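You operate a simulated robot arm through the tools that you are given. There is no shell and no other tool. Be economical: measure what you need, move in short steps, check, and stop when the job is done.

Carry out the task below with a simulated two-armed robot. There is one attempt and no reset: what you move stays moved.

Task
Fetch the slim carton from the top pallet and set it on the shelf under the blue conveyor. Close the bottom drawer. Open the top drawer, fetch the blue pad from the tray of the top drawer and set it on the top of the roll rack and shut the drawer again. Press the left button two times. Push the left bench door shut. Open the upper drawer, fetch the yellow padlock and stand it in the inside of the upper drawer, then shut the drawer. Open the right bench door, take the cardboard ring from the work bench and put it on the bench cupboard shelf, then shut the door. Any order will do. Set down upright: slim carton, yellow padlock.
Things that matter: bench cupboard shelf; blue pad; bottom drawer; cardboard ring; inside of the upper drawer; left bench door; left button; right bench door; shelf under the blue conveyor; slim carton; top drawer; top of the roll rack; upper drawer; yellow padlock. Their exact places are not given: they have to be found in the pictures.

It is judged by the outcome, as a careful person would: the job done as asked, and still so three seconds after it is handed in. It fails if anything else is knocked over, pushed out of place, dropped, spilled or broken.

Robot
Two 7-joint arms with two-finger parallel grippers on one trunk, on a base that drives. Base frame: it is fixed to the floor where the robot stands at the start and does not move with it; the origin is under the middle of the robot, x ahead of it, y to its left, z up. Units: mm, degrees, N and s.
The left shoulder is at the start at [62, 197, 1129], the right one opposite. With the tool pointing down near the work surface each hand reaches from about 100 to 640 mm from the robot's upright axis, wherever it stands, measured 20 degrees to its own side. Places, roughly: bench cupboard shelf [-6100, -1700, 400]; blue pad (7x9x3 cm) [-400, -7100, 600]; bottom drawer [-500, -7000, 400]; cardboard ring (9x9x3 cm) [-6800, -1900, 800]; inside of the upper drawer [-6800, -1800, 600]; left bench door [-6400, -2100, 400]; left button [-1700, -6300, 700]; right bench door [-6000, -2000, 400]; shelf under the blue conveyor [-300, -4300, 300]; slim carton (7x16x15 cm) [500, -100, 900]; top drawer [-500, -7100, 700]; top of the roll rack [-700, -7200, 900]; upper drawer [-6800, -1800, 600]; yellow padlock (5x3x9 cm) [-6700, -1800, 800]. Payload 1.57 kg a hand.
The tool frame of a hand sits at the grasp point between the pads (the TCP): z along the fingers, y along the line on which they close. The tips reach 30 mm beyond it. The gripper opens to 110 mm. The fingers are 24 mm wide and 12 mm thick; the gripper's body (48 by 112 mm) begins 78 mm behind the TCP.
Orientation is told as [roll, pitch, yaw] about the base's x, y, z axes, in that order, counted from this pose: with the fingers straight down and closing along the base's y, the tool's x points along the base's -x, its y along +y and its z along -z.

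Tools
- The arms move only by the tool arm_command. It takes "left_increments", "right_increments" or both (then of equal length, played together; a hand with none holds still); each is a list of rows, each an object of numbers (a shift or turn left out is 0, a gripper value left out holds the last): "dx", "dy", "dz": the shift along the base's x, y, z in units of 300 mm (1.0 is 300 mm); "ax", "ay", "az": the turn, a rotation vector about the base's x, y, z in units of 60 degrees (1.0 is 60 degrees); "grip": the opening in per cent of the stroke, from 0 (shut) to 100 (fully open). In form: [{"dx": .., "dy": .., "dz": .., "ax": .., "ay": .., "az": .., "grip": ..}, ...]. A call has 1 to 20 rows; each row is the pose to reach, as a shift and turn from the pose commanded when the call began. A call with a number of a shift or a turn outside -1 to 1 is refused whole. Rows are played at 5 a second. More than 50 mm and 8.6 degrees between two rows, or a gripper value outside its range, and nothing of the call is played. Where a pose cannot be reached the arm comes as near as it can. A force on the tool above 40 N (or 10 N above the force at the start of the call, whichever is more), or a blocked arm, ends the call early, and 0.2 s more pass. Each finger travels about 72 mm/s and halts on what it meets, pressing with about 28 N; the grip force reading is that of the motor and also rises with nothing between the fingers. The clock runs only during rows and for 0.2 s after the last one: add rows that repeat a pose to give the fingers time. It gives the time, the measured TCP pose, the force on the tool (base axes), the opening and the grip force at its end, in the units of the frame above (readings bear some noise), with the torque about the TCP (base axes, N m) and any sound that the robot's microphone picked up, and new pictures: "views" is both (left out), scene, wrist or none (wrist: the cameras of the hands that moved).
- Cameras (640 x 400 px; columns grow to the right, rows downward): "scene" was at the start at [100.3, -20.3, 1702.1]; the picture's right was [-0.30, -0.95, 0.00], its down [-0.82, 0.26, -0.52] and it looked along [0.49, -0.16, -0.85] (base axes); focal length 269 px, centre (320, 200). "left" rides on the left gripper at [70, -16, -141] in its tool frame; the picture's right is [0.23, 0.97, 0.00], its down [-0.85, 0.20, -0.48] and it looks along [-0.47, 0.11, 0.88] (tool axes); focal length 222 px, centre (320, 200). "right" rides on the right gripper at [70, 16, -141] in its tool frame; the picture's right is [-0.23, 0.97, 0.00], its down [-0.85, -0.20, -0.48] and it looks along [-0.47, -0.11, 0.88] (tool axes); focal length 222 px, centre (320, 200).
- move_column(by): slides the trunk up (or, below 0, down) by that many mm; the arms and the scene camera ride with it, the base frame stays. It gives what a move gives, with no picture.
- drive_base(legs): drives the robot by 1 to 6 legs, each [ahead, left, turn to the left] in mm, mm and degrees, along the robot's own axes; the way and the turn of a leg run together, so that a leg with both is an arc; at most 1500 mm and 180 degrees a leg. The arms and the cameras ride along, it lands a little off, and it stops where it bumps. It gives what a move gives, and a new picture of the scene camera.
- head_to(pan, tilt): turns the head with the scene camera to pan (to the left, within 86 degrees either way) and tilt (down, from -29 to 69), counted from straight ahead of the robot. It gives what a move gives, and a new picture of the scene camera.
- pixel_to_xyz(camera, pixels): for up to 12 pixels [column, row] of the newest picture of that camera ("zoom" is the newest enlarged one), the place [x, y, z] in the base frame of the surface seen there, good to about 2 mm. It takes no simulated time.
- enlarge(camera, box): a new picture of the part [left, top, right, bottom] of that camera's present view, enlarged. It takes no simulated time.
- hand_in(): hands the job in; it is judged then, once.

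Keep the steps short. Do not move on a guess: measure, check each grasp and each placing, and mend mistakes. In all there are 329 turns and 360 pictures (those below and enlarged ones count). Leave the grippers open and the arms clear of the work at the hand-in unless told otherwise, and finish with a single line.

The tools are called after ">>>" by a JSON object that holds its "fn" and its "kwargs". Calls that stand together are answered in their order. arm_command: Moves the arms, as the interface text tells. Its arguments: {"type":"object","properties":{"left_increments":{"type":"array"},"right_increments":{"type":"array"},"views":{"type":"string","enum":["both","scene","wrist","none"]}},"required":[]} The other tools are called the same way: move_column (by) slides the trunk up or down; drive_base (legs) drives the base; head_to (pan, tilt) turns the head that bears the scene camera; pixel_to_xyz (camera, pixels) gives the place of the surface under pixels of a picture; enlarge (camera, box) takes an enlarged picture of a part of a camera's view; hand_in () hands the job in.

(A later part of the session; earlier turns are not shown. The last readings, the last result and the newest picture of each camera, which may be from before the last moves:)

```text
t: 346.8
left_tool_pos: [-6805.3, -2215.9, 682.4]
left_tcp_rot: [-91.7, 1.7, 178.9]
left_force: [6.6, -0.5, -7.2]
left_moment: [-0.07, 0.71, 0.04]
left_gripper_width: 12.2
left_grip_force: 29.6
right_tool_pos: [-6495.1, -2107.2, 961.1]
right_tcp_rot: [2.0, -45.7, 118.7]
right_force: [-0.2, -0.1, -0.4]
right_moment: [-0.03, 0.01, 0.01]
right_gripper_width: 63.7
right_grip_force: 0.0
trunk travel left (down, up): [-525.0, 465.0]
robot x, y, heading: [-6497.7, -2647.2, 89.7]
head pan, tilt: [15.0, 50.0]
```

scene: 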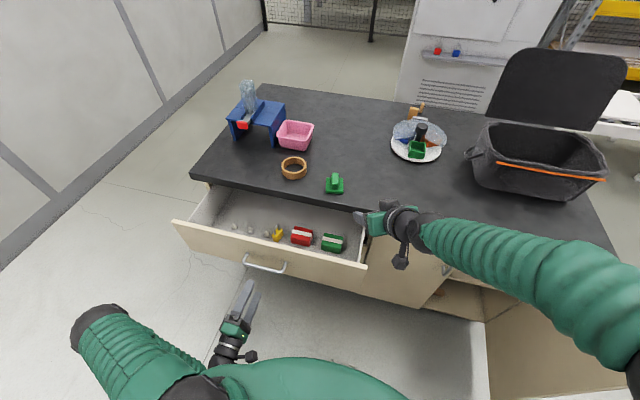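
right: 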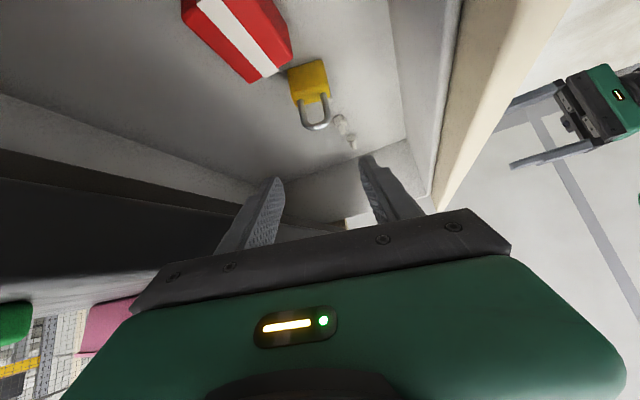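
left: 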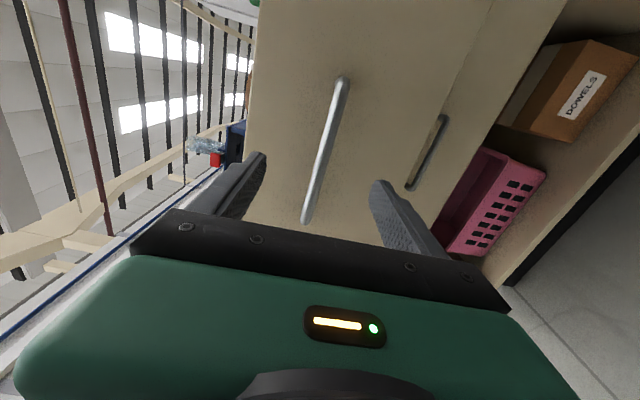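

Gripped. I'll push the drawer shut slowly.

>>> {"fn": "arm_command", "kwargs": {"left_increments": [{"dy": 0.015}, {"dy": 0.04}, {"dy": 0.075}, {"dy": 0.11}, {"dy": 0.15}, {"dy": 0.19}, {"dy": 0.23}, {"dy": 0.27}, {"dy": 0.31}, {"dy": 0.35}, {"dy": 0.39}, {"dy": 0.43}, {"dy": 0.47}, {"dy": 0.51}, {"dy": 0.55}, {"dy": 0.59}, {"dy": 0.625}, {"dy": 0.65}, {"dy": 0.665}, {"dy": 0.675}], "views": "scene"}}

```text
t: 351.0
left_tool_pos: [-6804.6, -2015.3, 683.0]
left_tcp_rot: [-91.6, 1.6, 178.8]
left_force: [-5.4, -24.8, -12.5]
left_moment: [-0.09, 0.73, -0.03]
left_gripper_width: 12.4
left_grip_force: 28.7
right_tool_pos: [-6497.1, -2108.0, 960.8]
right_tcp_rot: [1.9, -45.7, 118.8]
right_force: [0.9, 0.2, -1.0]
right_moment: [0.02, 0.0, 0.02]
right_gripper_width: 63.9
right_grip_force: 0.2
trunk travel left (down, up): [-525.0, 465.0]
robot x, y, heading: [-6501.0, -2649.0, 89.8]
head pan, tilt: [15.0, 50.0]
```

scene: 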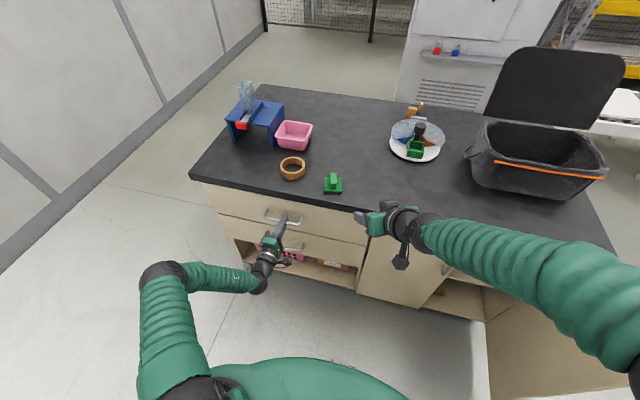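

Shut (y -2015). I'll release, withdraw the left hand, then raise it.

>>> {"fn": "arm_command", "kwargs": {"left_increments": [{"grip": 60}, {"grip": 60}, {"grip": 60}, {"dy": -0.12, "grip": 60}, {"dy": -0.26}, {"dy": -0.4}, {"dy": -0.54}, {"dy": -0.68}, {"dy": -0.68}], "views": "none"}}

```text
t: 353.0
left_tool_pos: [-6804.5, -2217.2, 684.7]
left_tcp_rot: [-91.7, 1.8, 178.9]
left_force: [-0.7, 0.6, 0.6]
left_moment: [0.0, 0.02, -0.01]
left_gripper_width: 65.7
left_grip_force: 0.0
right_tool_pos: [-6496.1, -2106.4, 961.0]
right_tcp_rot: [2.0, -45.7, 118.7]
right_force: [0.4, 0.0, -0.5]
right_moment: [-0.02, 0.0, 0.0]
right_gripper_width: 63.5
right_grip_force: 0.0
trunk travel left (down, up): [-525.0, 465.0]
robot x, y, heading: [-6495.8, -2648.1, 90.0]
head pan, tilt: [15.0, 50.0]
```

>>> {"fn": "arm_command", "kwargs": {"left_increments": [{"dz": 0.15}, {"dz": 0.3}, {"dz": 0.45}, {"dz": 0.6}, {"dz": 0.75}, {"dz": 0.88}, {"dz": 0.88}], "right_increments": [{"az": -0.12, "grip": 100}, {"az": -0.24}, {"az": -0.36}, {"az": -0.47}, {"az": -0.47}, {"az": -0.47}, {"az": -0.47}], "views": "none"}}

>>> {"fn": "drive_base", "kwargs": {"legs": [[0, 225, 0], [205, 0, 0]]}}

```text
t: 353.9
left_tool_pos: [-6800.0, -2220.0, 841.4]
left_tcp_rot: [-91.8, 1.3, 178.7]
left_force: [0.4, 0.2, -0.6]
left_moment: [0.03, 0.01, -0.01]
left_gripper_width: 65.8
left_grip_force: 0.1
left hand out of reach, approached as far as the arm can: row 4
right_tool_pos: [-6284.5, -2067.0, 1008.0]
right_tcp_rot: [15.4, -47.6, 60.8]
right_force: [0.5, -0.6, 0.2]
right_moment: [-0.04, 0.05, 0.03]
right_gripper_width: 110.1
right_grip_force: 0.1
trunk travel left (down, up): [-525.0, 465.0]
robot x, y, heading: [-6502.1, -2652.3, 89.8]
head pan, tilt: [15.0, 50.0]
stopped in row 4 (right hand): the arm was blocked; the commanded pose is now the measured one
```

```text
t: 356.9
left_tool_pos: [-7028.9, -2018.6, 837.6]
left_tcp_rot: [-91.3, 1.5, 179.0]
left_force: [0.5, 0.6, -0.1]
left_moment: [0.01, 0.0, -0.02]
left_gripper_width: 65.9
left_grip_force: 0.1
right_tool_pos: [-6513.2, -1863.6, 1007.6]
right_tcp_rot: [15.0, -47.7, 61.2]
right_force: [0.7, -0.1, 0.1]
right_moment: [0.01, -0.01, 0.01]
right_gripper_width: 110.2
right_grip_force: 0.0
trunk travel left (down, up): [-525.0, 465.0]
robot x, y, heading: [-6726.2, -2446.7, 89.9]
head pan, tilt: [15.0, 50.0]
stopped in leg 2: the force on the tool passed its limit at 52 N (the readings are from after the stop); the commanded pose is now the measured one
```

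scene: 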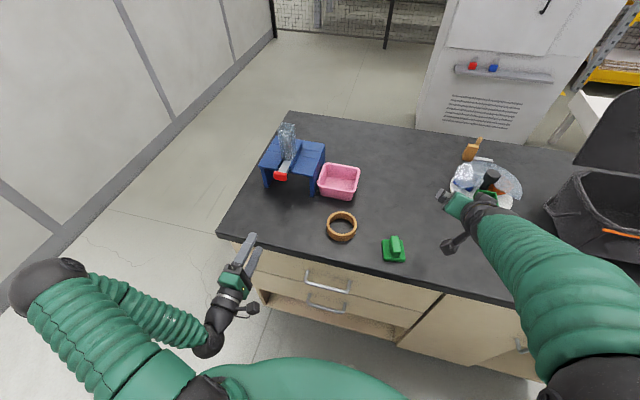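

The left hand stopped short at z 838 and its lower finger met the bench edge. I'll back up 60 mm, check the scene, and raise the left hand.

>>> {"fn": "drive_base", "kwargs": {"legs": [[-60, 0, 0]]}}

>>> {"fn": "arm_command", "kwargs": {"left_increments": [{"dz": 0.1}, {"dz": 0.2}, {"dz": 0.3}, {"dz": 0.42}, {"dz": 0.42}]}}

```text
t: 357.9
left_tool_pos: [-7029.6, -2079.3, 838.9]
left_tcp_rot: [-91.5, 1.6, 179.0]
left_force: [0.4, -1.7, 0.5]
left_moment: [-0.01, 0.01, 0.01]
left_gripper_width: 66.4
left_grip_force: 0.0
right_tool_pos: [-6516.0, -1924.8, 1009.2]
right_tcp_rot: [14.9, -47.9, 61.3]
right_force: [-0.2, 0.7, 0.5]
right_moment: [0.01, 0.01, 0.0]
right_gripper_width: 110.1
right_grip_force: 0.1
trunk travel left (down, up): [-525.0, 465.0]
robot x, y, heading: [-6722.6, -2504.9, 89.6]
head pan, tilt: [15.0, 50.0]
```

scene: 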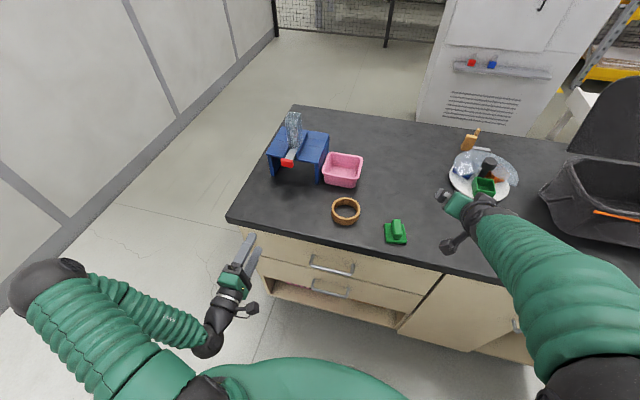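

```text
t: 359.1
left_tool_pos: [-7074.3, -2038.4, 936.4]
left_tcp_rot: [-91.5, 1.6, 178.9]
left_force: [-0.4, 1.0, 0.9]
left_moment: [-0.01, 0.01, 0.02]
left_gripper_width: 65.9
left_grip_force: 0.0
left hand out of reach, approached as far as the arm can: row 1, 2, 3, 4, 5
right_tool_pos: [-6515.8, -1924.8, 1008.7]
right_tcp_rot: [15.0, -47.9, 61.3]
right_force: [0.1, -0.5, 0.5]
right_moment: [0.01, 0.0, 0.04]
right_gripper_width: 110.0
right_grip_force: 0.0
trunk travel left (down, up): [-525.0, 465.0]
robot x, y, heading: [-6724.4, -2508.0, 90.0]
head pan, tilt: [15.0, 50.0]
```

scene: 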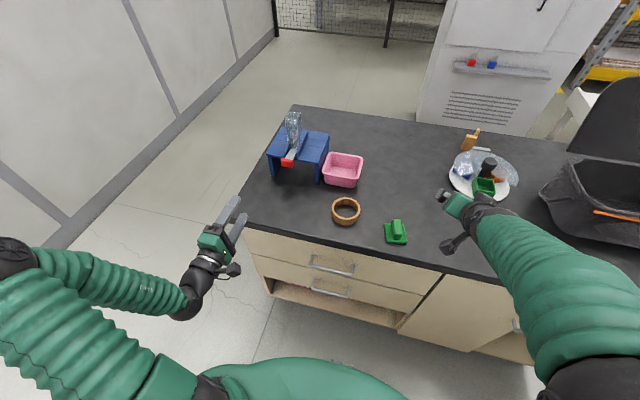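
left: 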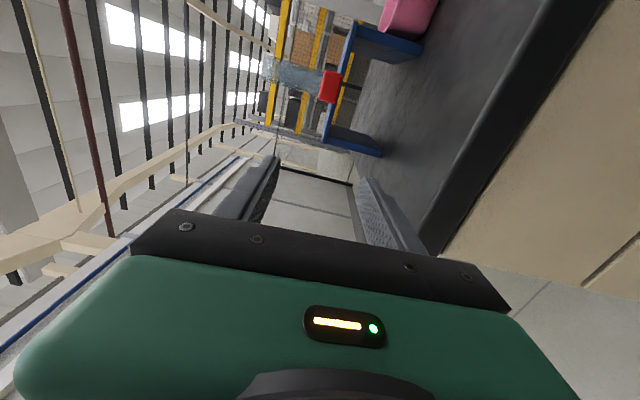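

Everything still stands. I'll square the right hand up again (roll/yaw correction) while moving it left.

>>> {"fn": "arm_command", "kwargs": {"right_increments": [{"dx": -0.1, "dy": -0.05, "ax": -0.022, "ay": -0.037, "az": 0.073}, {"dx": -0.2, "dy": -0.1, "ax": -0.044, "ay": -0.075, "az": 0.146}, {"dx": -0.3, "dy": -0.15, "ax": -0.066, "ay": -0.112, "az": 0.22}, {"dx": -0.4, "dy": -0.2, "ax": -0.088, "ay": -0.15, "az": 0.293}, {"dx": -0.5, "dy": -0.2, "ax": -0.088, "ay": -0.15, "az": 0.293}, {"dx": -0.5, "dy": -0.2, "ax": -0.088, "ay": -0.15, "az": 0.293}]}}

```text
t: 360.3
left_tool_pos: [-7074.5, -2037.2, 934.9]
left_tcp_rot: [-91.4, 1.6, 179.0]
left_force: [0.2, 0.4, 0.0]
left_moment: [-0.03, 0.01, -0.02]
left_gripper_width: 66.0
left_grip_force: 0.0
right_tool_pos: [-6646.9, -1982.8, 1010.3]
right_tcp_rot: [13.7, -41.6, 79.2]
right_force: [-0.3, -0.4, 0.0]
right_moment: [0.01, -0.01, -0.02]
right_gripper_width: 110.1
right_grip_force: 0.0
trunk travel left (down, up): [-525.0, 465.0]
robot x, y, heading: [-6729.3, -2500.5, 89.8]
head pan, tilt: [15.0, 50.0]
stopped in row 5 (right hand): the arm was blocked; the commanded pose is now the measured one
```

scene: 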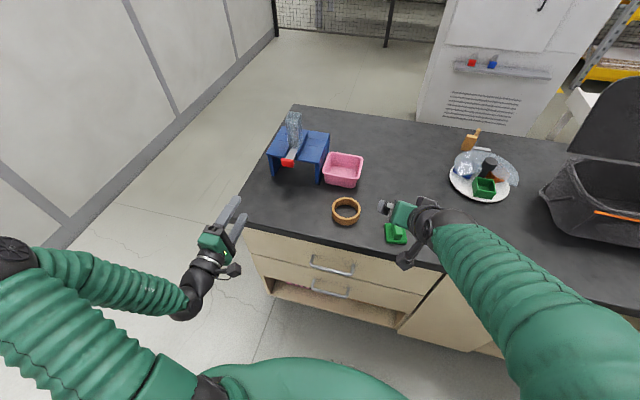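
right: 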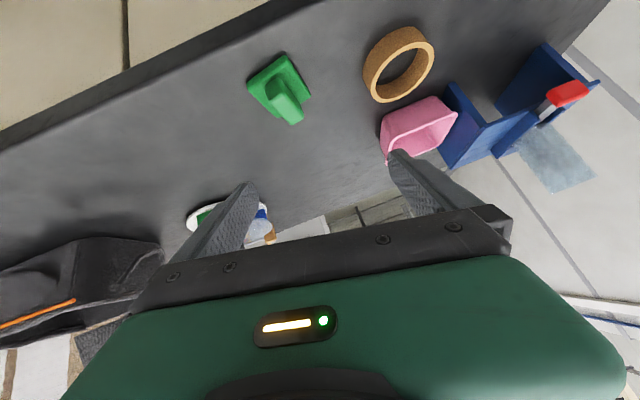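

The right arm is in an awkward configuration. I'll reset it to a neutral tool-down pose in front.

>>> {"fn": "arm_command", "kwargs": {"right_increments": [{"dx": 0.06, "dy": -0.07, "ax": -0.11, "ay": 0.021}, {"dx": 0.12, "dy": -0.14, "ax": -0.22, "ay": 0.043}, {"dx": 0.18, "dy": -0.21, "ax": -0.33, "ay": 0.064}, {"dx": 0.24, "dy": -0.28, "ax": -0.44, "ay": 0.085}, {"dx": 0.3, "dy": -0.35, "ax": -0.55, "ay": 0.107}, {"dx": 0.33, "dy": -0.42, "ax": -0.68, "ay": 0.13}, {"dx": 0.33, "dy": -0.42, "ax": -0.68, "ay": 0.13}], "views": "none"}}

```text
t: 361.9
left_tool_pos: [-7073.7, -2036.8, 936.7]
left_tcp_rot: [-91.5, 1.6, 179.0]
left_force: [0.1, -0.9, 0.8]
left_moment: [-0.04, -0.01, 0.0]
left_gripper_width: 66.1
left_grip_force: 0.0
right_tool_pos: [-6549.8, -2110.4, 1014.2]
right_tcp_rot: [16.7, 0.4, 79.0]
right_force: [-0.2, -0.2, -0.3]
right_moment: [0.01, -0.01, 0.02]
right_gripper_width: 109.6
right_grip_force: 0.1
trunk travel left (down, up): [-525.0, 465.0]
robot x, y, heading: [-6726.3, -2508.3, 89.9]
head pan, tilt: [15.0, 50.0]
```

>>> {"fn": "arm_command", "kwargs": {"right_increments": [{"ax": -0.018, "ay": -0.09, "az": 0.06}, {"ax": -0.036, "ay": -0.18, "az": 0.12}, {"ax": -0.053, "ay": -0.273, "az": 0.183}, {"ax": -0.053, "ay": -0.273, "az": 0.183}], "views": "scene"}}

```text
t: 362.6
left_tool_pos: [-7074.7, -2037.7, 933.5]
left_tcp_rot: [-91.5, 1.6, 179.0]
left_force: [-0.5, 0.1, 0.2]
left_moment: [-0.01, 0.0, 0.03]
left_gripper_width: 66.3
left_grip_force: 0.0
right_tool_pos: [-6545.4, -2108.9, 1017.0]
right_tcp_rot: [9.3, 0.3, 87.3]
right_force: [-0.2, 0.2, 0.3]
right_moment: [-0.01, -0.03, 0.0]
right_gripper_width: 110.0
right_grip_force: 0.0
trunk travel left (down, up): [-525.0, 465.0]
robot x, y, heading: [-6729.1, -2500.9, 89.8]
head pan, tilt: [15.0, 50.0]
stopped in row 3 (right hand): the arm was blocked; the commanded pose is now the measured one
```

scene: 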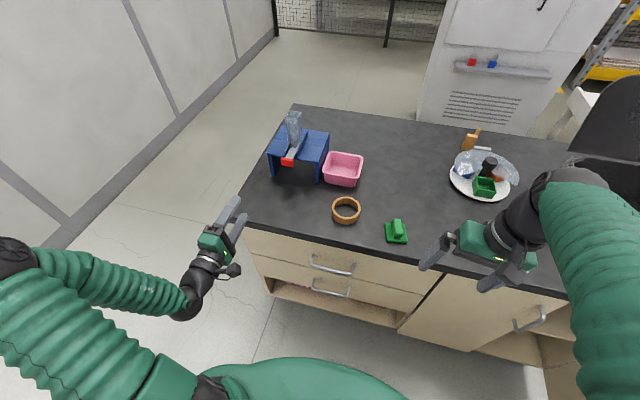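

Still limited by a joint. I'll move to a more comfortable place (further out and lower) while removing the residual roll.

>>> {"fn": "arm_command", "kwargs": {"right_increments": [{"dx": 0.08, "dy": 0.05, "dz": -0.1}, {"dx": 0.16, "dy": 0.1, "dz": -0.2}, {"dx": 0.22, "dy": 0.15, "dz": -0.3}, {"dx": 0.22, "dy": 0.18, "dz": -0.39, "ay": -0.05, "az": 0.015}, {"dx": 0.22, "dy": 0.18, "dz": -0.39, "ay": -0.1, "az": 0.03}, {"dx": 0.22, "dy": 0.18, "dz": -0.39, "ay": -0.155, "az": 0.045}, {"dx": 0.22, "dy": 0.18, "dz": -0.39, "ay": -0.155, "az": 0.045}], "views": "none"}}

```text
t: 364.2
left_tool_pos: [-7074.1, -2038.3, 936.7]
left_tcp_rot: [-91.5, 1.6, 178.9]
left_force: [-0.1, -0.7, -0.1]
left_moment: [0.0, 0.01, 0.03]
left_gripper_width: 66.1
left_grip_force: 0.1
right_tool_pos: [-6480.8, -2055.2, 903.1]
right_tcp_rot: [-0.4, 0.0, 90.1]
right_force: [0.1, 0.1, 0.3]
right_moment: [0.01, -0.01, 0.03]
right_gripper_width: 110.1
right_grip_force: 0.1
trunk travel left (down, up): [-525.0, 465.0]
robot x, y, heading: [-6727.6, -2508.3, 89.8]
head pan, tilt: [15.0, 50.0]
```

The hand is clean now. I'll raise it, drive ahead 60, and go to the ring in two moves, tilting 45°.

>>> {"fn": "arm_command", "kwargs": {"right_increments": [{"dz": 0.12}, {"dz": 0.24}, {"dz": 0.3}, {"dz": 0.3}], "views": "none"}}

>>> {"fn": "drive_base", "kwargs": {"legs": [[60, 0, 0]]}}

```text
t: 365.2
left_tool_pos: [-7072.3, -2037.8, 935.5]
left_tcp_rot: [-91.6, 1.7, 178.9]
left_force: [0.3, 0.5, 0.4]
left_moment: [0.05, -0.03, 0.0]
left_gripper_width: 65.9
left_grip_force: 0.0
right_tool_pos: [-6479.7, -2053.9, 995.0]
right_tcp_rot: [-0.4, 0.0, 90.2]
right_force: [0.1, 0.5, -0.5]
right_moment: [0.02, 0.03, -0.01]
right_gripper_width: 109.9
right_grip_force: 0.0
trunk travel left (down, up): [-525.0, 465.0]
robot x, y, heading: [-6724.1, -2504.5, 89.8]
head pan, tilt: [15.0, 50.0]
```

```text
t: 366.2
left_tool_pos: [-7074.3, -1977.7, 936.3]
left_tcp_rot: [-91.5, 1.6, 179.0]
left_force: [0.4, 0.1, -0.8]
left_moment: [0.0, -0.01, -0.02]
left_gripper_width: 66.0
left_grip_force: 0.1
right_tool_pos: [-6479.3, -1995.9, 994.0]
right_tcp_rot: [-0.5, 0.2, 90.1]
right_force: [-0.1, 0.8, -0.5]
right_moment: [-0.03, -0.01, 0.01]
right_gripper_width: 110.0
right_grip_force: 0.0
trunk travel left (down, up): [-525.0, 465.0]
robot x, y, heading: [-6722.7, -2448.8, 89.9]
head pan, tilt: [15.0, 50.0]
```

scene: 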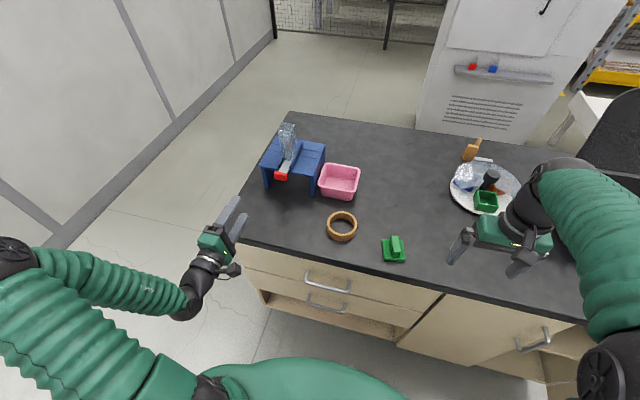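

>>> {"fn": "pixel_to_xyz", "kwargs": {"camera": "scene", "pixels": [[329, 221], [356, 224], [342, 213], [340, 237], [342, 226], [394, 245]]}}

>>> {"fn": "arm_command", "kwargs": {"right_increments": [{"dx": -0.1, "dy": 0.03, "ax": 0.1}, {"dx": -0.2, "dy": 0.07, "ax": 0.21}, {"dx": -0.3, "dy": 0.11, "ax": 0.32}, {"dx": -0.4, "dy": 0.15, "ax": 0.43}, {"dx": -0.5, "dy": 0.19, "ax": 0.54}, {"dx": -0.6, "dy": 0.23, "ax": 0.65}, {"dx": -0.7, "dy": 0.27, "ax": 0.75}, {"dx": -0.7, "dy": 0.27, "ax": 0.75}]}}

```text
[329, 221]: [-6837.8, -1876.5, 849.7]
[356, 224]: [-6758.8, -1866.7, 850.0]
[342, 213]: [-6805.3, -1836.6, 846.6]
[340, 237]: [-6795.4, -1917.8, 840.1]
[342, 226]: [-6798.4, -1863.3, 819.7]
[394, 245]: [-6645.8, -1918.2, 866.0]
```

```text
t: 368.0
left_tool_pos: [-7072.0, -1979.2, 937.1]
left_tcp_rot: [-91.5, 1.6, 179.0]
left_force: [0.2, 0.0, -0.4]
left_moment: [0.01, -0.01, 0.0]
left_gripper_width: 66.0
left_grip_force: 0.0
right_tool_pos: [-6688.6, -1915.4, 994.8]
right_tcp_rot: [-0.4, -45.1, 90.2]
right_force: [0.3, 0.3, -0.1]
right_moment: [-0.01, 0.01, -0.03]
right_gripper_width: 110.1
right_grip_force: 0.1
trunk travel left (down, up): [-525.0, 465.0]
robot x, y, heading: [-6725.7, -2445.0, 89.8]
head pan, tilt: [15.0, 50.0]
```

scene: 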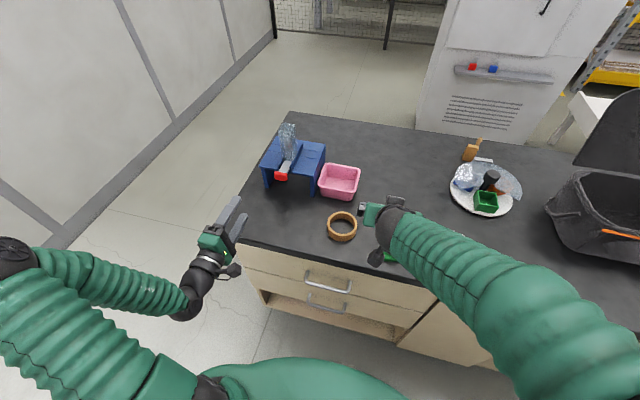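
right: 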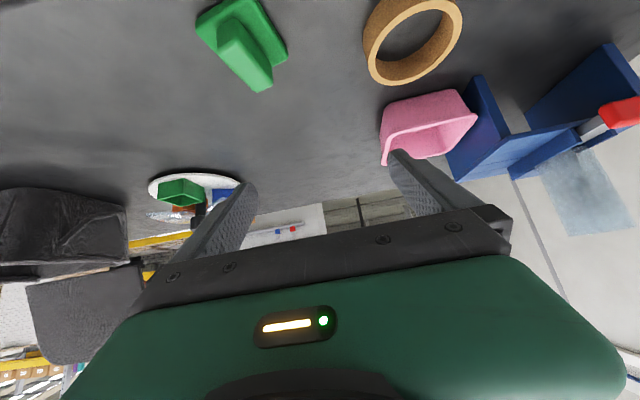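

Ring centre (-6798,-1876), outer Ø≈88. I'll move above it, then look.

>>> {"fn": "arm_command", "kwargs": {"right_increments": [{"dx": -0.12, "dy": 0.03}, {"dx": -0.24, "dy": 0.06}, {"dx": -0.365, "dy": 0.088, "dz": -0.05}, {"dx": -0.365, "dy": 0.088, "dz": -0.17}, {"dx": -0.365, "dy": 0.088, "dz": -0.29}, {"dx": -0.365, "dy": 0.088, "dz": -0.29}], "views": "wrist"}}

```text
t: 368.7
left_tool_pos: [-7073.9, -1978.3, 945.8]
left_tcp_rot: [-91.6, 1.5, 179.0]
left_force: [0.4, 0.2, -0.5]
left_moment: [-0.02, -0.04, -0.01]
left_gripper_width: 65.9
left_grip_force: 0.0
right_tool_pos: [-6771.1, -1888.0, 1105.9]
right_tcp_rot: [13.6, -53.1, 78.5]
right_force: [-0.2, 0.0, -0.6]
right_moment: [-0.01, -0.02, 0.0]
right_gripper_width: 110.1
right_grip_force: 0.0
trunk travel left (down, up): [-525.0, 465.0]
robot x, y, heading: [-6725.3, -2442.1, 89.7]
head pan, tilt: [15.0, 50.0]
stopped in row 3 (right hand): the arm was blocked; the commanded pose is now the measured one
```

right: 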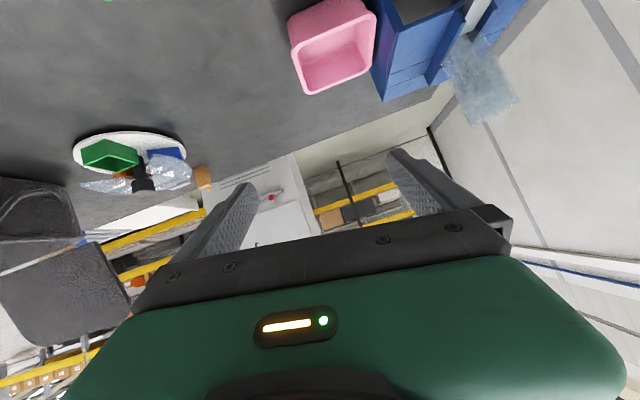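

Blocked again, since the right arm can't reach that far across to the left. I'll reset it to the right side, then move the robot further left.

>>> {"fn": "arm_command", "kwargs": {"right_increments": [{"dx": 0.11, "dy": -0.06, "dz": -0.02, "ax": -0.12, "ay": 0.025}, {"dx": 0.22, "dy": -0.12, "dz": -0.04, "ax": -0.245, "ay": 0.05}, {"dx": 0.33, "dy": -0.18, "dz": -0.06, "ax": -0.37, "ay": 0.075}, {"dx": 0.44, "dy": -0.24, "dz": -0.1, "ax": -0.495, "ay": 0.1}, {"dx": 0.55, "dy": -0.3, "dz": -0.14, "ax": -0.62, "ay": 0.125}, {"dx": 0.66, "dy": -0.36, "dz": -0.18, "ax": -0.745, "ay": 0.15}, {"dx": 0.77, "dy": -0.42, "dz": -0.22, "ax": -0.867, "ay": 0.176}, {"dx": 0.82, "dy": -0.42, "dz": -0.24, "ax": -0.867, "ay": 0.176}, {"dx": 0.82, "dy": -0.42, "dz": -0.24, "ax": -0.867, "ay": 0.176}], "views": "none"}}

```text
t: 370.7
left_tool_pos: [-7074.2, -1977.8, 936.3]
left_tcp_rot: [-91.6, 1.5, 179.0]
left_force: [-0.1, 0.7, -0.3]
left_moment: [0.0, 0.0, 0.02]
left_gripper_width: 66.0
left_grip_force: 0.1
right_tool_pos: [-6519.7, -2014.9, 1022.2]
right_tcp_rot: [13.1, 0.4, 78.6]
right_force: [0.0, -0.3, -0.5]
right_moment: [-0.01, 0.02, -0.03]
right_gripper_width: 109.7
right_grip_force: 0.1
trunk travel left (down, up): [-525.0, 465.0]
robot x, y, heading: [-6726.6, -2444.9, 89.8]
head pan, tilt: [15.0, 50.0]
```

>>> {"fn": "arm_command", "kwargs": {"right_increments": [{"dx": 0.05, "dz": -0.12}, {"dx": 0.1, "dz": -0.24}, {"dx": 0.14, "dz": -0.36, "dy": 0.03}, {"dx": 0.14, "dz": -0.39, "dy": 0.05, "ax": -0.012, "ay": -0.06, "az": 0.05}, {"dx": 0.14, "dz": -0.39, "dy": 0.05, "ax": -0.025, "ay": -0.12, "az": 0.1}, {"dx": 0.14, "dz": -0.39, "dy": 0.05, "ax": -0.035, "ay": -0.17, "az": 0.15}, {"dx": 0.14, "dz": -0.39, "dy": 0.05, "ax": -0.043, "ay": -0.214, "az": 0.19}, {"dx": 0.14, "dz": -0.39, "dy": 0.05, "ax": -0.043, "ay": -0.214, "az": 0.19}], "views": "none"}}

```text
t: 372.5
left_tool_pos: [-7073.0, -1978.2, 936.1]
left_tcp_rot: [-91.4, 1.5, 179.1]
left_force: [-0.8, 0.2, -0.3]
left_moment: [0.0, 0.0, 0.02]
left_gripper_width: 66.0
left_grip_force: 0.1
right_tool_pos: [-6478.2, -1998.4, 904.6]
right_tcp_rot: [0.1, 1.8, 89.9]
right_force: [0.5, -0.8, 0.8]
right_moment: [-0.01, 0.0, 0.01]
right_gripper_width: 109.8
right_grip_force: 0.0
trunk travel left (down, up): [-525.0, 465.0]
robot x, y, heading: [-6726.9, -2446.5, 90.1]
head pan, tilt: [15.0, 50.0]
```

Clean pose again. I'll strafe left 145 so the ring lies in front of the right shoulder.

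>>> {"fn": "drive_base", "kwargs": {"legs": [[0, 145, 0]]}}

>>> {"fn": "arm_command", "kwargs": {"right_increments": [{"dz": 0.1, "dx": -0.03}, {"dz": 0.2, "dx": -0.06, "ax": 0.1}, {"dz": 0.28, "dx": -0.12, "dy": 0.05, "ax": 0.21}, {"dz": 0.28, "dx": -0.2, "dy": 0.1, "ax": 0.32}, {"dz": 0.28, "dx": -0.3, "dy": 0.15, "ax": 0.43}, {"dz": 0.28, "dx": -0.4, "dy": 0.2, "ax": 0.54}, {"dz": 0.28, "dx": -0.5, "dy": 0.27, "ax": 0.65}, {"dz": 0.28, "dx": -0.58, "dy": 0.34, "ax": 0.76}, {"dz": 0.28, "dx": -0.58, "dy": 0.34, "ax": 0.76}]}}

```text
t: 373.9
left_tool_pos: [-7212.2, -1977.9, 937.9]
left_tcp_rot: [-91.6, 1.2, 178.8]
left_force: [-0.2, 0.2, -0.7]
left_moment: [0.01, 0.0, 0.02]
left_gripper_width: 65.9
left_grip_force: 0.2
right_tool_pos: [-6618.1, -1998.8, 903.6]
right_tcp_rot: [0.4, 1.8, 89.9]
right_force: [-0.1, 1.0, 0.5]
right_moment: [0.01, 0.0, -0.03]
right_gripper_width: 110.0
right_grip_force: 0.0
trunk travel left (down, up): [-525.0, 465.0]
robot x, y, heading: [-6871.3, -2443.8, 89.7]
head pan, tilt: [15.0, 50.0]
```

scene: 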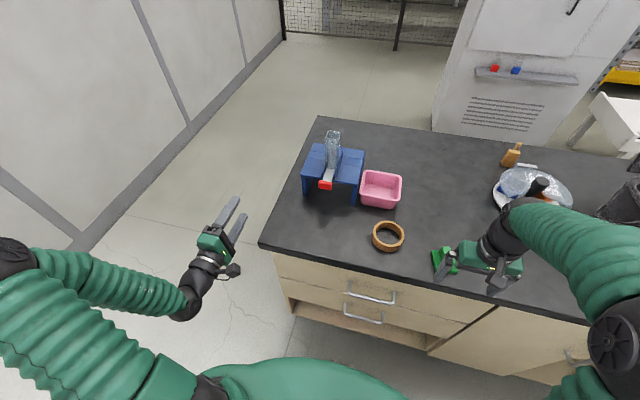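

```text
t: 375.9
left_tool_pos: [-7217.6, -1978.8, 937.4]
left_tcp_rot: [-91.6, 1.5, 178.9]
left_force: [-0.1, -0.4, 0.1]
left_moment: [0.0, 0.01, 0.01]
left_gripper_width: 66.3
left_grip_force: 0.1
right_tool_pos: [-6796.1, -1897.2, 987.8]
right_tcp_rot: [0.4, -44.0, 89.6]
right_force: [-0.3, -0.4, -0.2]
right_moment: [0.01, 0.02, -0.02]
right_gripper_width: 110.0
right_grip_force: 0.1
trunk travel left (down, up): [-525.0, 465.0]
robot x, y, heading: [-6871.2, -2448.5, 90.0]
head pan, tilt: [15.0, 50.0]
```

scene: 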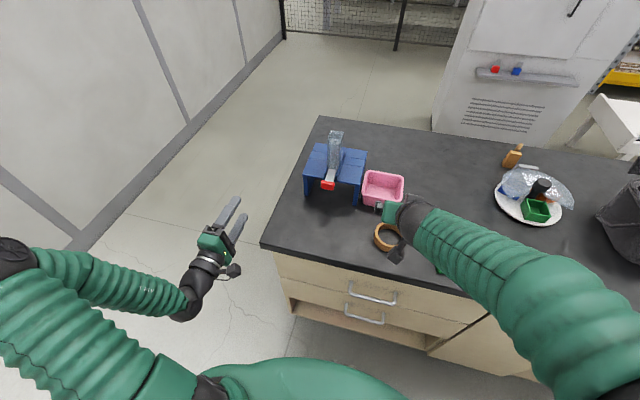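
right: 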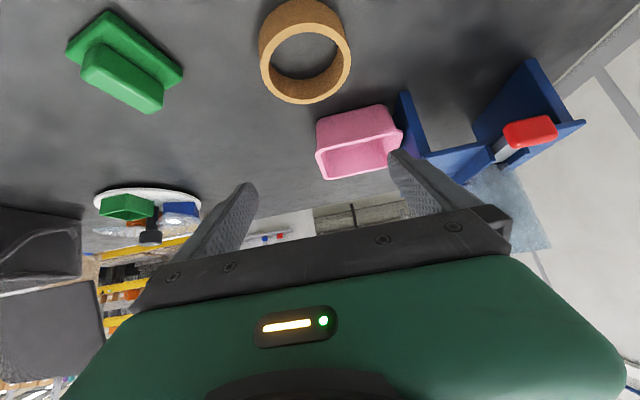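

>>> {"fn": "pixel_to_xyz", "kwargs": {"camera": "right", "pixels": [[264, 62], [349, 62], [300, 98], [300, 8], [335, 15]]}}

>>> {"fn": "arm_command", "kwargs": {"right_increments": [{"dz": -0.12}, {"dz": -0.24}, {"dz": -0.3, "dy": 0.02}, {"dz": -0.3, "dy": 0.027}, {"dz": -0.3, "dy": 0.027}], "views": "wrist"}}

```text
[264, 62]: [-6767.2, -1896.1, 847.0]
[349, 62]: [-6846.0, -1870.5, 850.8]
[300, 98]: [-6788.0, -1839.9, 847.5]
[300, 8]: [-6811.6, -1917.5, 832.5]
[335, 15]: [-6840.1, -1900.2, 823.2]
```

```text
t: 377.1
left_tool_pos: [-7218.2, -1978.3, 935.8]
left_tcp_rot: [-91.6, 1.5, 178.9]
left_force: [-0.6, -0.1, -0.2]
left_moment: [0.0, 0.04, -0.04]
left_gripper_width: 66.2
left_grip_force: 0.0
right_tool_pos: [-6799.6, -1889.6, 898.7]
right_tcp_rot: [0.2, -43.9, 89.8]
right_force: [-1.4, 0.8, 0.9]
right_moment: [0.02, -0.01, 0.01]
right_gripper_width: 110.2
right_grip_force: 0.1
trunk travel left (down, up): [-525.0, 465.0]
robot x, y, heading: [-6869.9, -2446.8, 89.8]
head pan, tilt: [15.0, 50.0]
```

right: 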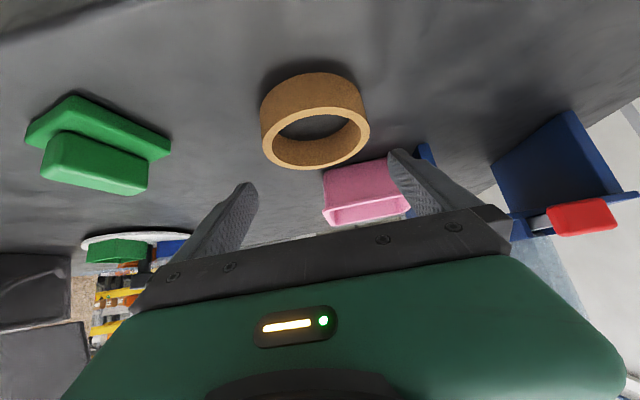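

>>> {"fn": "pixel_to_xyz", "kwargs": {"camera": "right", "pixels": [[264, 125], [367, 122], [315, 163], [315, 78]]}}

```text
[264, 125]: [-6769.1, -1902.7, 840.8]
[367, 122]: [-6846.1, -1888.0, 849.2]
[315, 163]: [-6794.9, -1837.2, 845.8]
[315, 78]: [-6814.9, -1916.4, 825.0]
```

>>> {"fn": "arm_command", "kwargs": {"right_increments": [{"dz": -0.06, "dx": -0.008}, {"dz": -0.12, "dx": -0.008}, {"dz": -0.148, "dx": -0.008}, {"dz": -0.148, "dx": -0.008}, {"dz": -0.148, "dx": -0.008, "grip": 60}, {"dz": -0.148, "dx": -0.008, "grip": 0}, {"dz": -0.148, "dx": -0.008, "grip": 0}, {"dz": -0.148, "dx": -0.008, "grip": 0}], "views": "wrist"}}

```text
t: 378.9
left_tool_pos: [-7218.9, -1979.1, 936.7]
left_tcp_rot: [-91.6, 1.7, 178.9]
left_force: [0.0, -0.3, 0.3]
left_moment: [-0.03, -0.02, 0.01]
left_gripper_width: 65.7
left_grip_force: 0.1
right_tool_pos: [-6800.5, -1889.4, 854.0]
right_tcp_rot: [0.2, -44.0, 89.8]
right_force: [-0.3, 0.2, 0.1]
right_moment: [-0.01, -0.04, 0.01]
right_gripper_width: 88.2
right_grip_force: 27.6
trunk travel left (down, up): [-525.0, 465.0]
robot x, y, heading: [-6873.7, -2444.4, 89.8]
head pan, tilt: [15.0, 50.0]
```

right: 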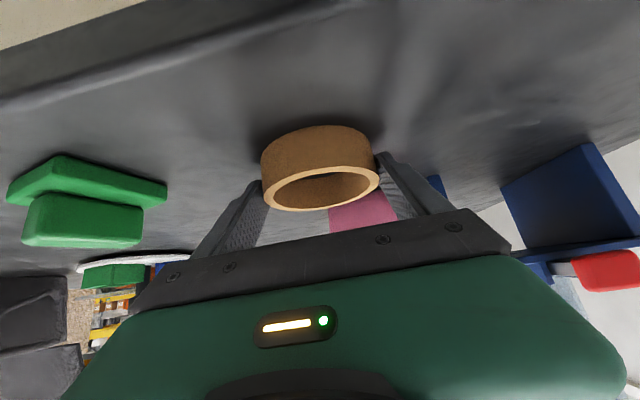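

Gripped at 88 mm. I'll lift 130 mm and check.

>>> {"fn": "arm_command", "kwargs": {"right_increments": [{"dz": 0.06}, {"dz": 0.15}, {"dz": 0.28}, {"dz": 0.42}, {"dz": 0.42}], "views": "wrist"}}

```text
t: 380.1
left_tool_pos: [-7218.8, -1978.2, 936.3]
left_tcp_rot: [-91.6, 1.6, 178.8]
left_force: [0.0, -0.6, 0.1]
left_moment: [0.03, 0.01, -0.03]
left_gripper_width: 65.8
left_grip_force: 0.0
right_tool_pos: [-6799.5, -1888.9, 980.0]
right_tcp_rot: [0.1, -43.9, 89.6]
right_force: [0.2, 0.2, 0.1]
right_moment: [-0.02, 0.05, -0.02]
right_gripper_width: 88.2
right_grip_force: 28.0
trunk travel left (down, up): [-525.0, 465.0]
robot x, y, heading: [-6871.0, -2448.0, 90.1]
head pan, tilt: [15.0, 50.0]
```

right: 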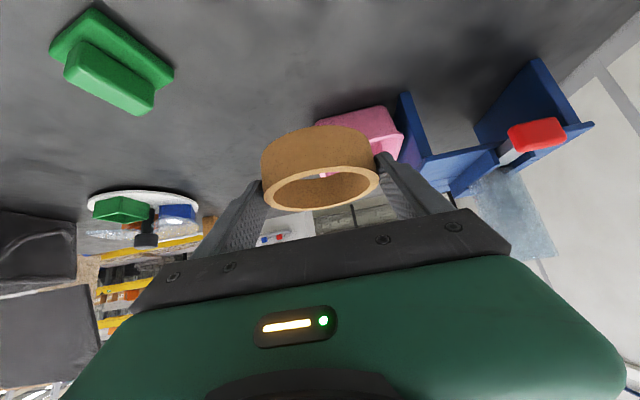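

The ring is held. I'll back off and go right to the open cupboard.

>>> {"fn": "drive_base", "kwargs": {"legs": [[-205, 0, 0], [0, -800, 0]]}}

>>> {"fn": "move_column", "kwargs": {"by": -300}}

>>> {"fn": "head_to", "kwargs": {"pan": -5, "tilt": 45}}

```text
t: 385.7
left_tool_pos: [-6398.8, -2187.0, 935.6]
left_tcp_rot: [-91.6, 1.7, 178.7]
left_force: [-0.6, -0.2, 0.4]
left_moment: [-0.02, 0.01, -0.02]
left_gripper_width: 65.8
left_grip_force: 0.2
right_tool_pos: [-5978.9, -2099.7, 980.2]
right_tcp_rot: [0.0, -43.9, 89.7]
right_force: [0.5, -0.4, -1.5]
right_moment: [0.0, -0.03, -0.04]
right_gripper_width: 88.2
right_grip_force: 28.4
trunk travel left (down, up): [-525.0, 465.0]
robot x, y, heading: [-6053.3, -2655.6, 89.8]
head pan, tilt: [15.0, 50.0]
```

scene: 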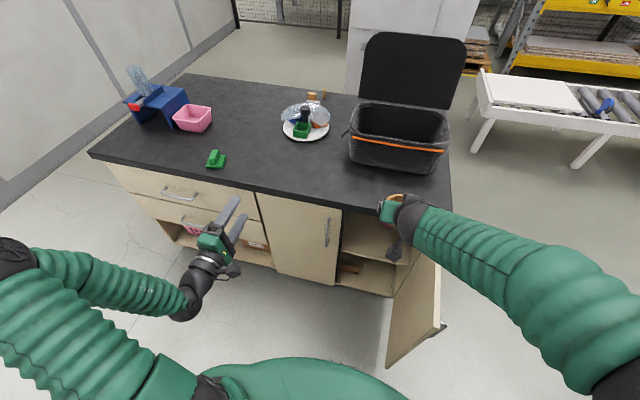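

```text
t: 388.7
left_tool_pos: [-6394.7, -2187.1, 637.0]
left_tcp_rot: [-91.6, 1.7, 178.7]
left_force: [0.7, -1.0, -0.2]
left_moment: [-0.01, -0.04, 0.01]
left_gripper_width: 66.2
left_grip_force: 0.1
right_tool_pos: [-5975.7, -2100.4, 681.1]
right_tcp_rot: [0.1, -44.0, 89.5]
right_force: [-0.5, -0.2, -0.6]
right_moment: [0.0, -0.02, 0.02]
right_gripper_width: 88.4
right_grip_force: 27.4
trunk travel left (down, up): [-225.0, 765.0]
robot x, y, heading: [-6048.9, -2655.5, 89.7]
head pan, tilt: [15.0, 50.0]
```

```text
t: 389.5
left_tool_pos: [-6395.9, -2187.8, 638.1]
left_tcp_rot: [-91.6, 1.6, 178.7]
left_force: [0.6, 0.4, -0.5]
left_moment: [-0.01, 0.0, -0.01]
left_gripper_width: 65.8
left_grip_force: 0.1
right_tool_pos: [-5976.5, -2101.5, 681.3]
right_tcp_rot: [0.2, -44.0, 89.6]
right_force: [-0.2, 0.1, -0.8]
right_moment: [0.0, 0.02, -0.02]
right_gripper_width: 88.4
right_grip_force: 28.2
trunk travel left (down, up): [-225.0, 765.0]
robot x, y, heading: [-6050.9, -2657.0, 89.7]
head pan, tilt: [-5.0, 45.0]
```

scene: 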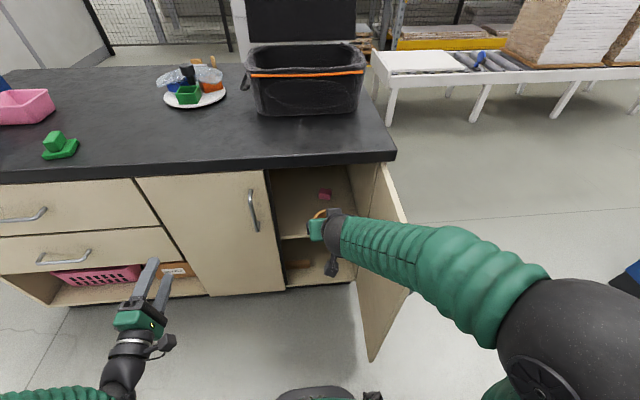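

>>> {"fn": "enlarge", "kwargs": {"camera": "scene", "box": [250, 150, 430, 300]}}

>>> {"fn": "pixel_to_xyz", "kwargs": {"camera": "scene", "pixels": [[295, 200], [325, 194], [300, 225], [285, 185], [345, 195], [300, 237], [335, 180], [400, 215], [372, 358], [408, 290], [430, 265], [540, 330]]}}

```text
2.67 times, centred on (340, 225) of scene
```

zoom: 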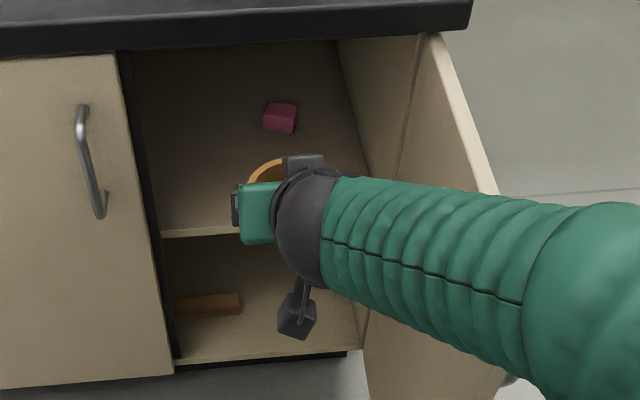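

```text
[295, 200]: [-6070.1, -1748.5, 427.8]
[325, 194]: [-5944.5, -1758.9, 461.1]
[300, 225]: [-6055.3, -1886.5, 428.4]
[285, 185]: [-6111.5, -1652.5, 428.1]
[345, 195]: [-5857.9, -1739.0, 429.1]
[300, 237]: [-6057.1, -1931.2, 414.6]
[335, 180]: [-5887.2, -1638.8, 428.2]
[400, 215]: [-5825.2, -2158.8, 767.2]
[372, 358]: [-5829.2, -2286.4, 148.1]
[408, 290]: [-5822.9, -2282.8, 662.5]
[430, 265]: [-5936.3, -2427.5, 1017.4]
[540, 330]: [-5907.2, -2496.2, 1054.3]
```

Shelf surface z=428. I'd need to drive nearer, so I'll check my base's front extents at the bottom of the picture.

>>> {"fn": "head_to", "kwargs": {"pan": -5, "tilt": 62}}

```text
t: 390.3
left_tool_pos: [-6396.6, -2187.7, 637.5]
left_tcp_rot: [-91.6, 1.6, 178.7]
left_force: [0.3, 0.8, 0.0]
left_moment: [0.03, 0.04, 0.01]
left_gripper_width: 66.1
left_grip_force: 0.0
right_tool_pos: [-5976.2, -2100.6, 681.1]
right_tcp_rot: [0.2, -44.0, 89.5]
right_force: [-0.5, -1.1, -0.7]
right_moment: [0.01, 0.0, -0.01]
right_gripper_width: 88.5
right_grip_force: 27.7
trunk travel left (down, up): [-225.0, 765.0]
robot x, y, heading: [-6050.4, -2654.0, 89.7]
head pan, tilt: [-5.0, 62.0]
```

scene: 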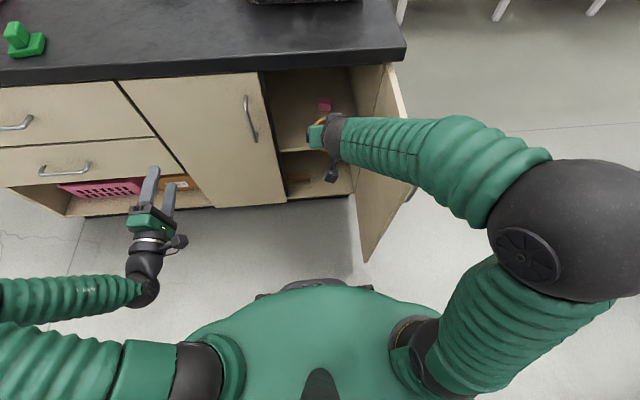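

>>> {"fn": "pixel_to_xyz", "kwargs": {"camera": "scene", "pixels": [[320, 281], [262, 295], [365, 288], [300, 284], [365, 258], [240, 318], [385, 300], [310, 290], [330, 340]]}}

```text
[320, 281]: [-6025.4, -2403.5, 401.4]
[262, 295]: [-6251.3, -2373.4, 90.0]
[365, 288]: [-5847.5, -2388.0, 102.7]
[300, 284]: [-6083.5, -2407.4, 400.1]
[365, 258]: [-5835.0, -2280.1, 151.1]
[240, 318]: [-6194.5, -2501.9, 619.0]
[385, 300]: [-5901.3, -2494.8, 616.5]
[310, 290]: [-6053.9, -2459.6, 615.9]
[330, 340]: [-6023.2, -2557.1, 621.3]
```

My base is about ±205 mm wide and reaches 285 mm ahead, so I can approach. I'll retract the left hand, lower the trunk 150 mm, and strafe left 70.

>>> {"fn": "arm_command", "kwargs": {"left_increments": [{"dy": -0.12}, {"dy": -0.24}, {"dy": -0.36}, {"dy": -0.36}], "views": "none"}}

>>> {"fn": "move_column", "kwargs": {"by": -150}}

>>> {"fn": "drive_base", "kwargs": {"legs": [[0, 70, 0]]}}

```text
t: 391.3
left_tool_pos: [-6439.3, -2282.5, 607.0]
left_tcp_rot: [-91.7, 1.6, 178.6]
left_force: [1.0, 1.1, 0.5]
left_moment: [-0.01, -0.02, -0.01]
left_gripper_width: 66.1
left_grip_force: 0.0
left hand out of reach, approached as far as the arm can: row 1, 2, 3, 4
right_tool_pos: [-5974.9, -2100.8, 682.1]
right_tcp_rot: [0.3, -44.0, 89.5]
right_force: [-0.5, -0.7, -0.3]
right_moment: [-0.01, 0.02, 0.01]
right_gripper_width: 88.4
right_grip_force: 27.4
trunk travel left (down, up): [-225.0, 765.0]
robot x, y, heading: [-6052.6, -2655.8, 89.7]
head pan, tilt: [-5.0, 62.0]
```

```text
t: 393.1
left_tool_pos: [-6438.6, -2283.6, 457.6]
left_tcp_rot: [-91.7, 1.5, 178.5]
left_force: [-0.8, -0.4, -0.6]
left_moment: [-0.02, 0.0, 0.02]
left_gripper_width: 65.9
left_grip_force: 0.2
right_tool_pos: [-5976.2, -2100.0, 533.1]
right_tcp_rot: [0.2, -43.9, 89.5]
right_force: [-0.1, -0.6, 0.3]
right_moment: [0.0, 0.01, -0.05]
right_gripper_width: 88.4
right_grip_force: 28.1
trunk travel left (down, up): [-75.0, 915.0]
robot x, y, heading: [-6050.4, -2654.2, 89.8]
head pan, tilt: [-5.0, 62.0]
```

```text
t: 394.1
left_tool_pos: [-6507.0, -2281.9, 456.4]
left_tcp_rot: [-91.7, 1.5, 178.7]
left_force: [-0.6, 0.1, 0.1]
left_moment: [0.01, 0.02, -0.03]
left_gripper_width: 66.1
left_grip_force: 0.0
right_tool_pos: [-6043.8, -2100.3, 531.4]
right_tcp_rot: [0.2, -44.0, 89.5]
right_force: [-0.6, -0.8, -1.0]
right_moment: [-0.01, 0.0, -0.01]
right_gripper_width: 88.5
right_grip_force: 28.1
trunk travel left (down, up): [-75.0, 915.0]
robot x, y, heading: [-6119.7, -2654.4, 89.6]
head pan, tilt: [-5.0, 62.0]
```

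scene: 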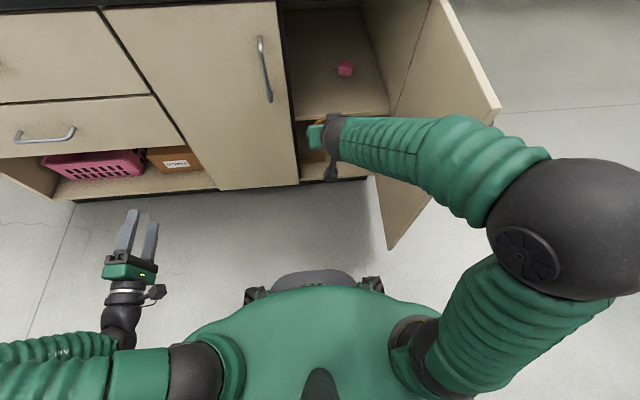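

>>> {"fn": "pixel_to_xyz", "kwargs": {"camera": "scene", "pixels": [[560, 210], [500, 190], [440, 160], [370, 140], [620, 220], [490, 110], [395, 245]]}}

```text
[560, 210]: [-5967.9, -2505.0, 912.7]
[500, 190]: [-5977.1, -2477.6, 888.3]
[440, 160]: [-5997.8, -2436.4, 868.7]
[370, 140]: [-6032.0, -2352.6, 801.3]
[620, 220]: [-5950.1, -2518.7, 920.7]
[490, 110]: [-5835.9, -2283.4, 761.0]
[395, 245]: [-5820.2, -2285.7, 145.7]
```

Clearances are fine. I'll drive ahead 165 into the opening.

>>> {"fn": "drive_base", "kwargs": {"legs": [[165, 0, 0]]}}

>>> {"fn": "head_to", "kwargs": {"pan": -10, "tilt": 45}}

```text
t: 395.5
left_tool_pos: [-6507.6, -2121.2, 455.5]
left_tcp_rot: [-91.7, 1.7, 178.6]
left_force: [0.2, -0.4, -0.5]
left_moment: [-0.02, -0.01, -0.02]
left_gripper_width: 65.9
left_grip_force: 0.1
right_tool_pos: [-6044.7, -1939.1, 531.1]
right_tcp_rot: [0.1, -44.1, 89.8]
right_force: [-0.1, -0.2, -0.6]
right_moment: [-0.02, 0.0, 0.0]
right_gripper_width: 88.3
right_grip_force: 28.1
trunk travel left (down, up): [-75.0, 915.0]
robot x, y, heading: [-6115.2, -2490.6, 89.7]
head pan, tilt: [-5.0, 62.0]
```

scene: 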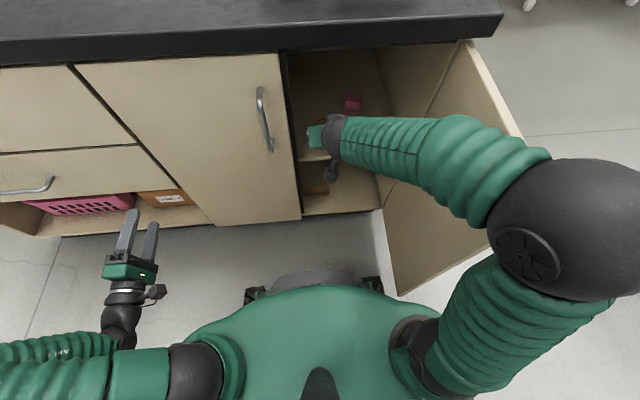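

```text
t: 396.3
left_tool_pos: [-6507.4, -2120.7, 456.1]
left_tcp_rot: [-91.6, 1.5, 178.7]
left_force: [0.2, 0.2, -0.2]
left_moment: [0.01, 0.01, 0.01]
left_gripper_width: 66.2
left_grip_force: 0.1
right_tool_pos: [-6043.9, -1939.4, 530.5]
right_tcp_rot: [0.1, -44.0, 89.7]
right_force: [-0.3, -0.1, -0.7]
right_moment: [0.0, 0.01, 0.03]
right_gripper_width: 88.3
right_grip_force: 27.8
trunk travel left (down, up): [-75.0, 915.0]
robot x, y, heading: [-6119.0, -2490.5, 89.7]
head pan, tilt: [-10.0, 45.0]
```

scene: 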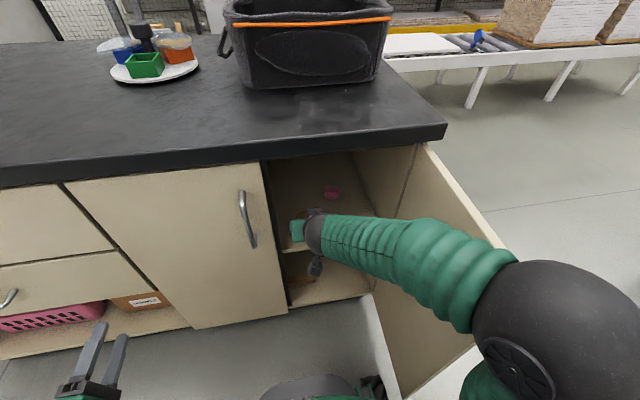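

Moving in 75 mm and down to z≈470.

>>> {"fn": "arm_command", "kwargs": {"right_increments": [{"dx": 0.02, "dy": 0.09}, {"dx": 0.04, "dy": 0.18, "dz": -0.04}, {"dx": 0.06, "dy": 0.25, "dz": -0.1}, {"dx": 0.06, "dy": 0.25, "dz": -0.16}, {"dx": 0.06, "dy": 0.25, "dz": -0.2}, {"dx": 0.06, "dy": 0.25, "dz": -0.2}]}}

```text
t: 397.7
left_tool_pos: [-6506.9, -2120.7, 455.9]
left_tcp_rot: [-91.7, 1.5, 178.7]
left_force: [0.3, -1.3, -0.4]
left_moment: [0.04, -0.01, -0.03]
left_gripper_width: 66.0
left_grip_force: 0.0
right_tool_pos: [-6026.1, -1864.3, 470.1]
right_tcp_rot: [0.1, -44.0, 89.5]
right_force: [1.1, -0.1, -0.7]
right_moment: [0.0, 0.05, -0.04]
right_gripper_width: 88.7
right_grip_force: 28.2
trunk travel left (down, up): [-75.0, 915.0]
robot x, y, heading: [-6116.0, -2494.8, 89.7]
head pan, tilt: [-10.0, 45.0]
```

scene: 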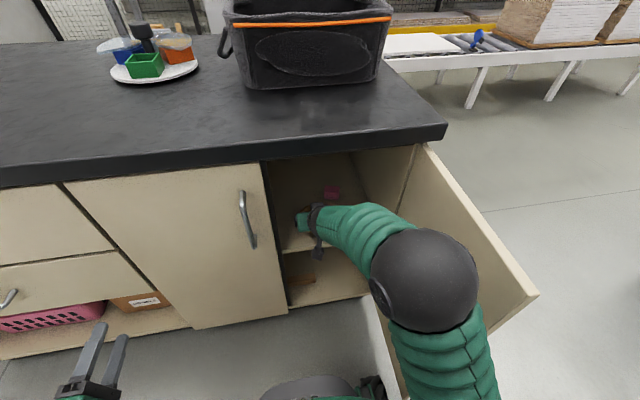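
right: 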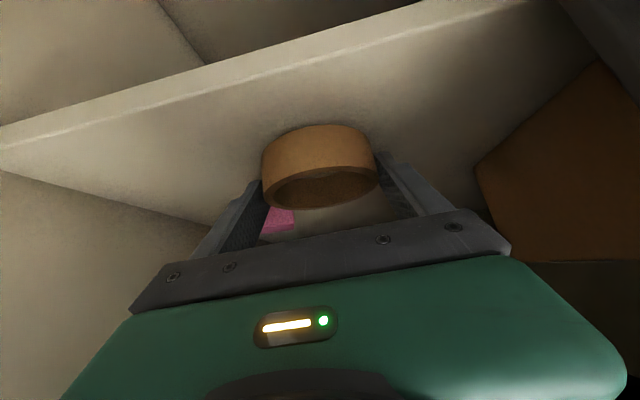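

Ring above the shelf, clear of the box. Lowering to contact.

>>> {"fn": "arm_command", "kwargs": {"right_increments": [{"dz": -0.012}, {"dz": -0.02}, {"dz": -0.026}, {"dz": -0.031}, {"dz": -0.035}, {"dz": -0.035}], "views": "none"}}

```text
t: 399.1
left_tool_pos: [-6507.6, -2122.6, 456.8]
left_tcp_rot: [-91.9, 1.6, 178.8]
left_force: [0.5, -0.7, -0.7]
left_moment: [-0.05, -0.01, -0.02]
left_gripper_width: 66.3
left_grip_force: 0.1
right_tool_pos: [-6026.3, -1865.7, 462.9]
right_tcp_rot: [0.3, -44.3, 89.6]
right_force: [0.4, 1.6, 18.7]
right_moment: [-0.05, -0.48, -0.03]
right_gripper_width: 88.4
right_grip_force: 28.3
trunk travel left (down, up): [-75.0, 915.0]
robot x, y, heading: [-6115.2, -2495.7, 90.1]
head pan, tilt: [-10.0, 45.0]
```

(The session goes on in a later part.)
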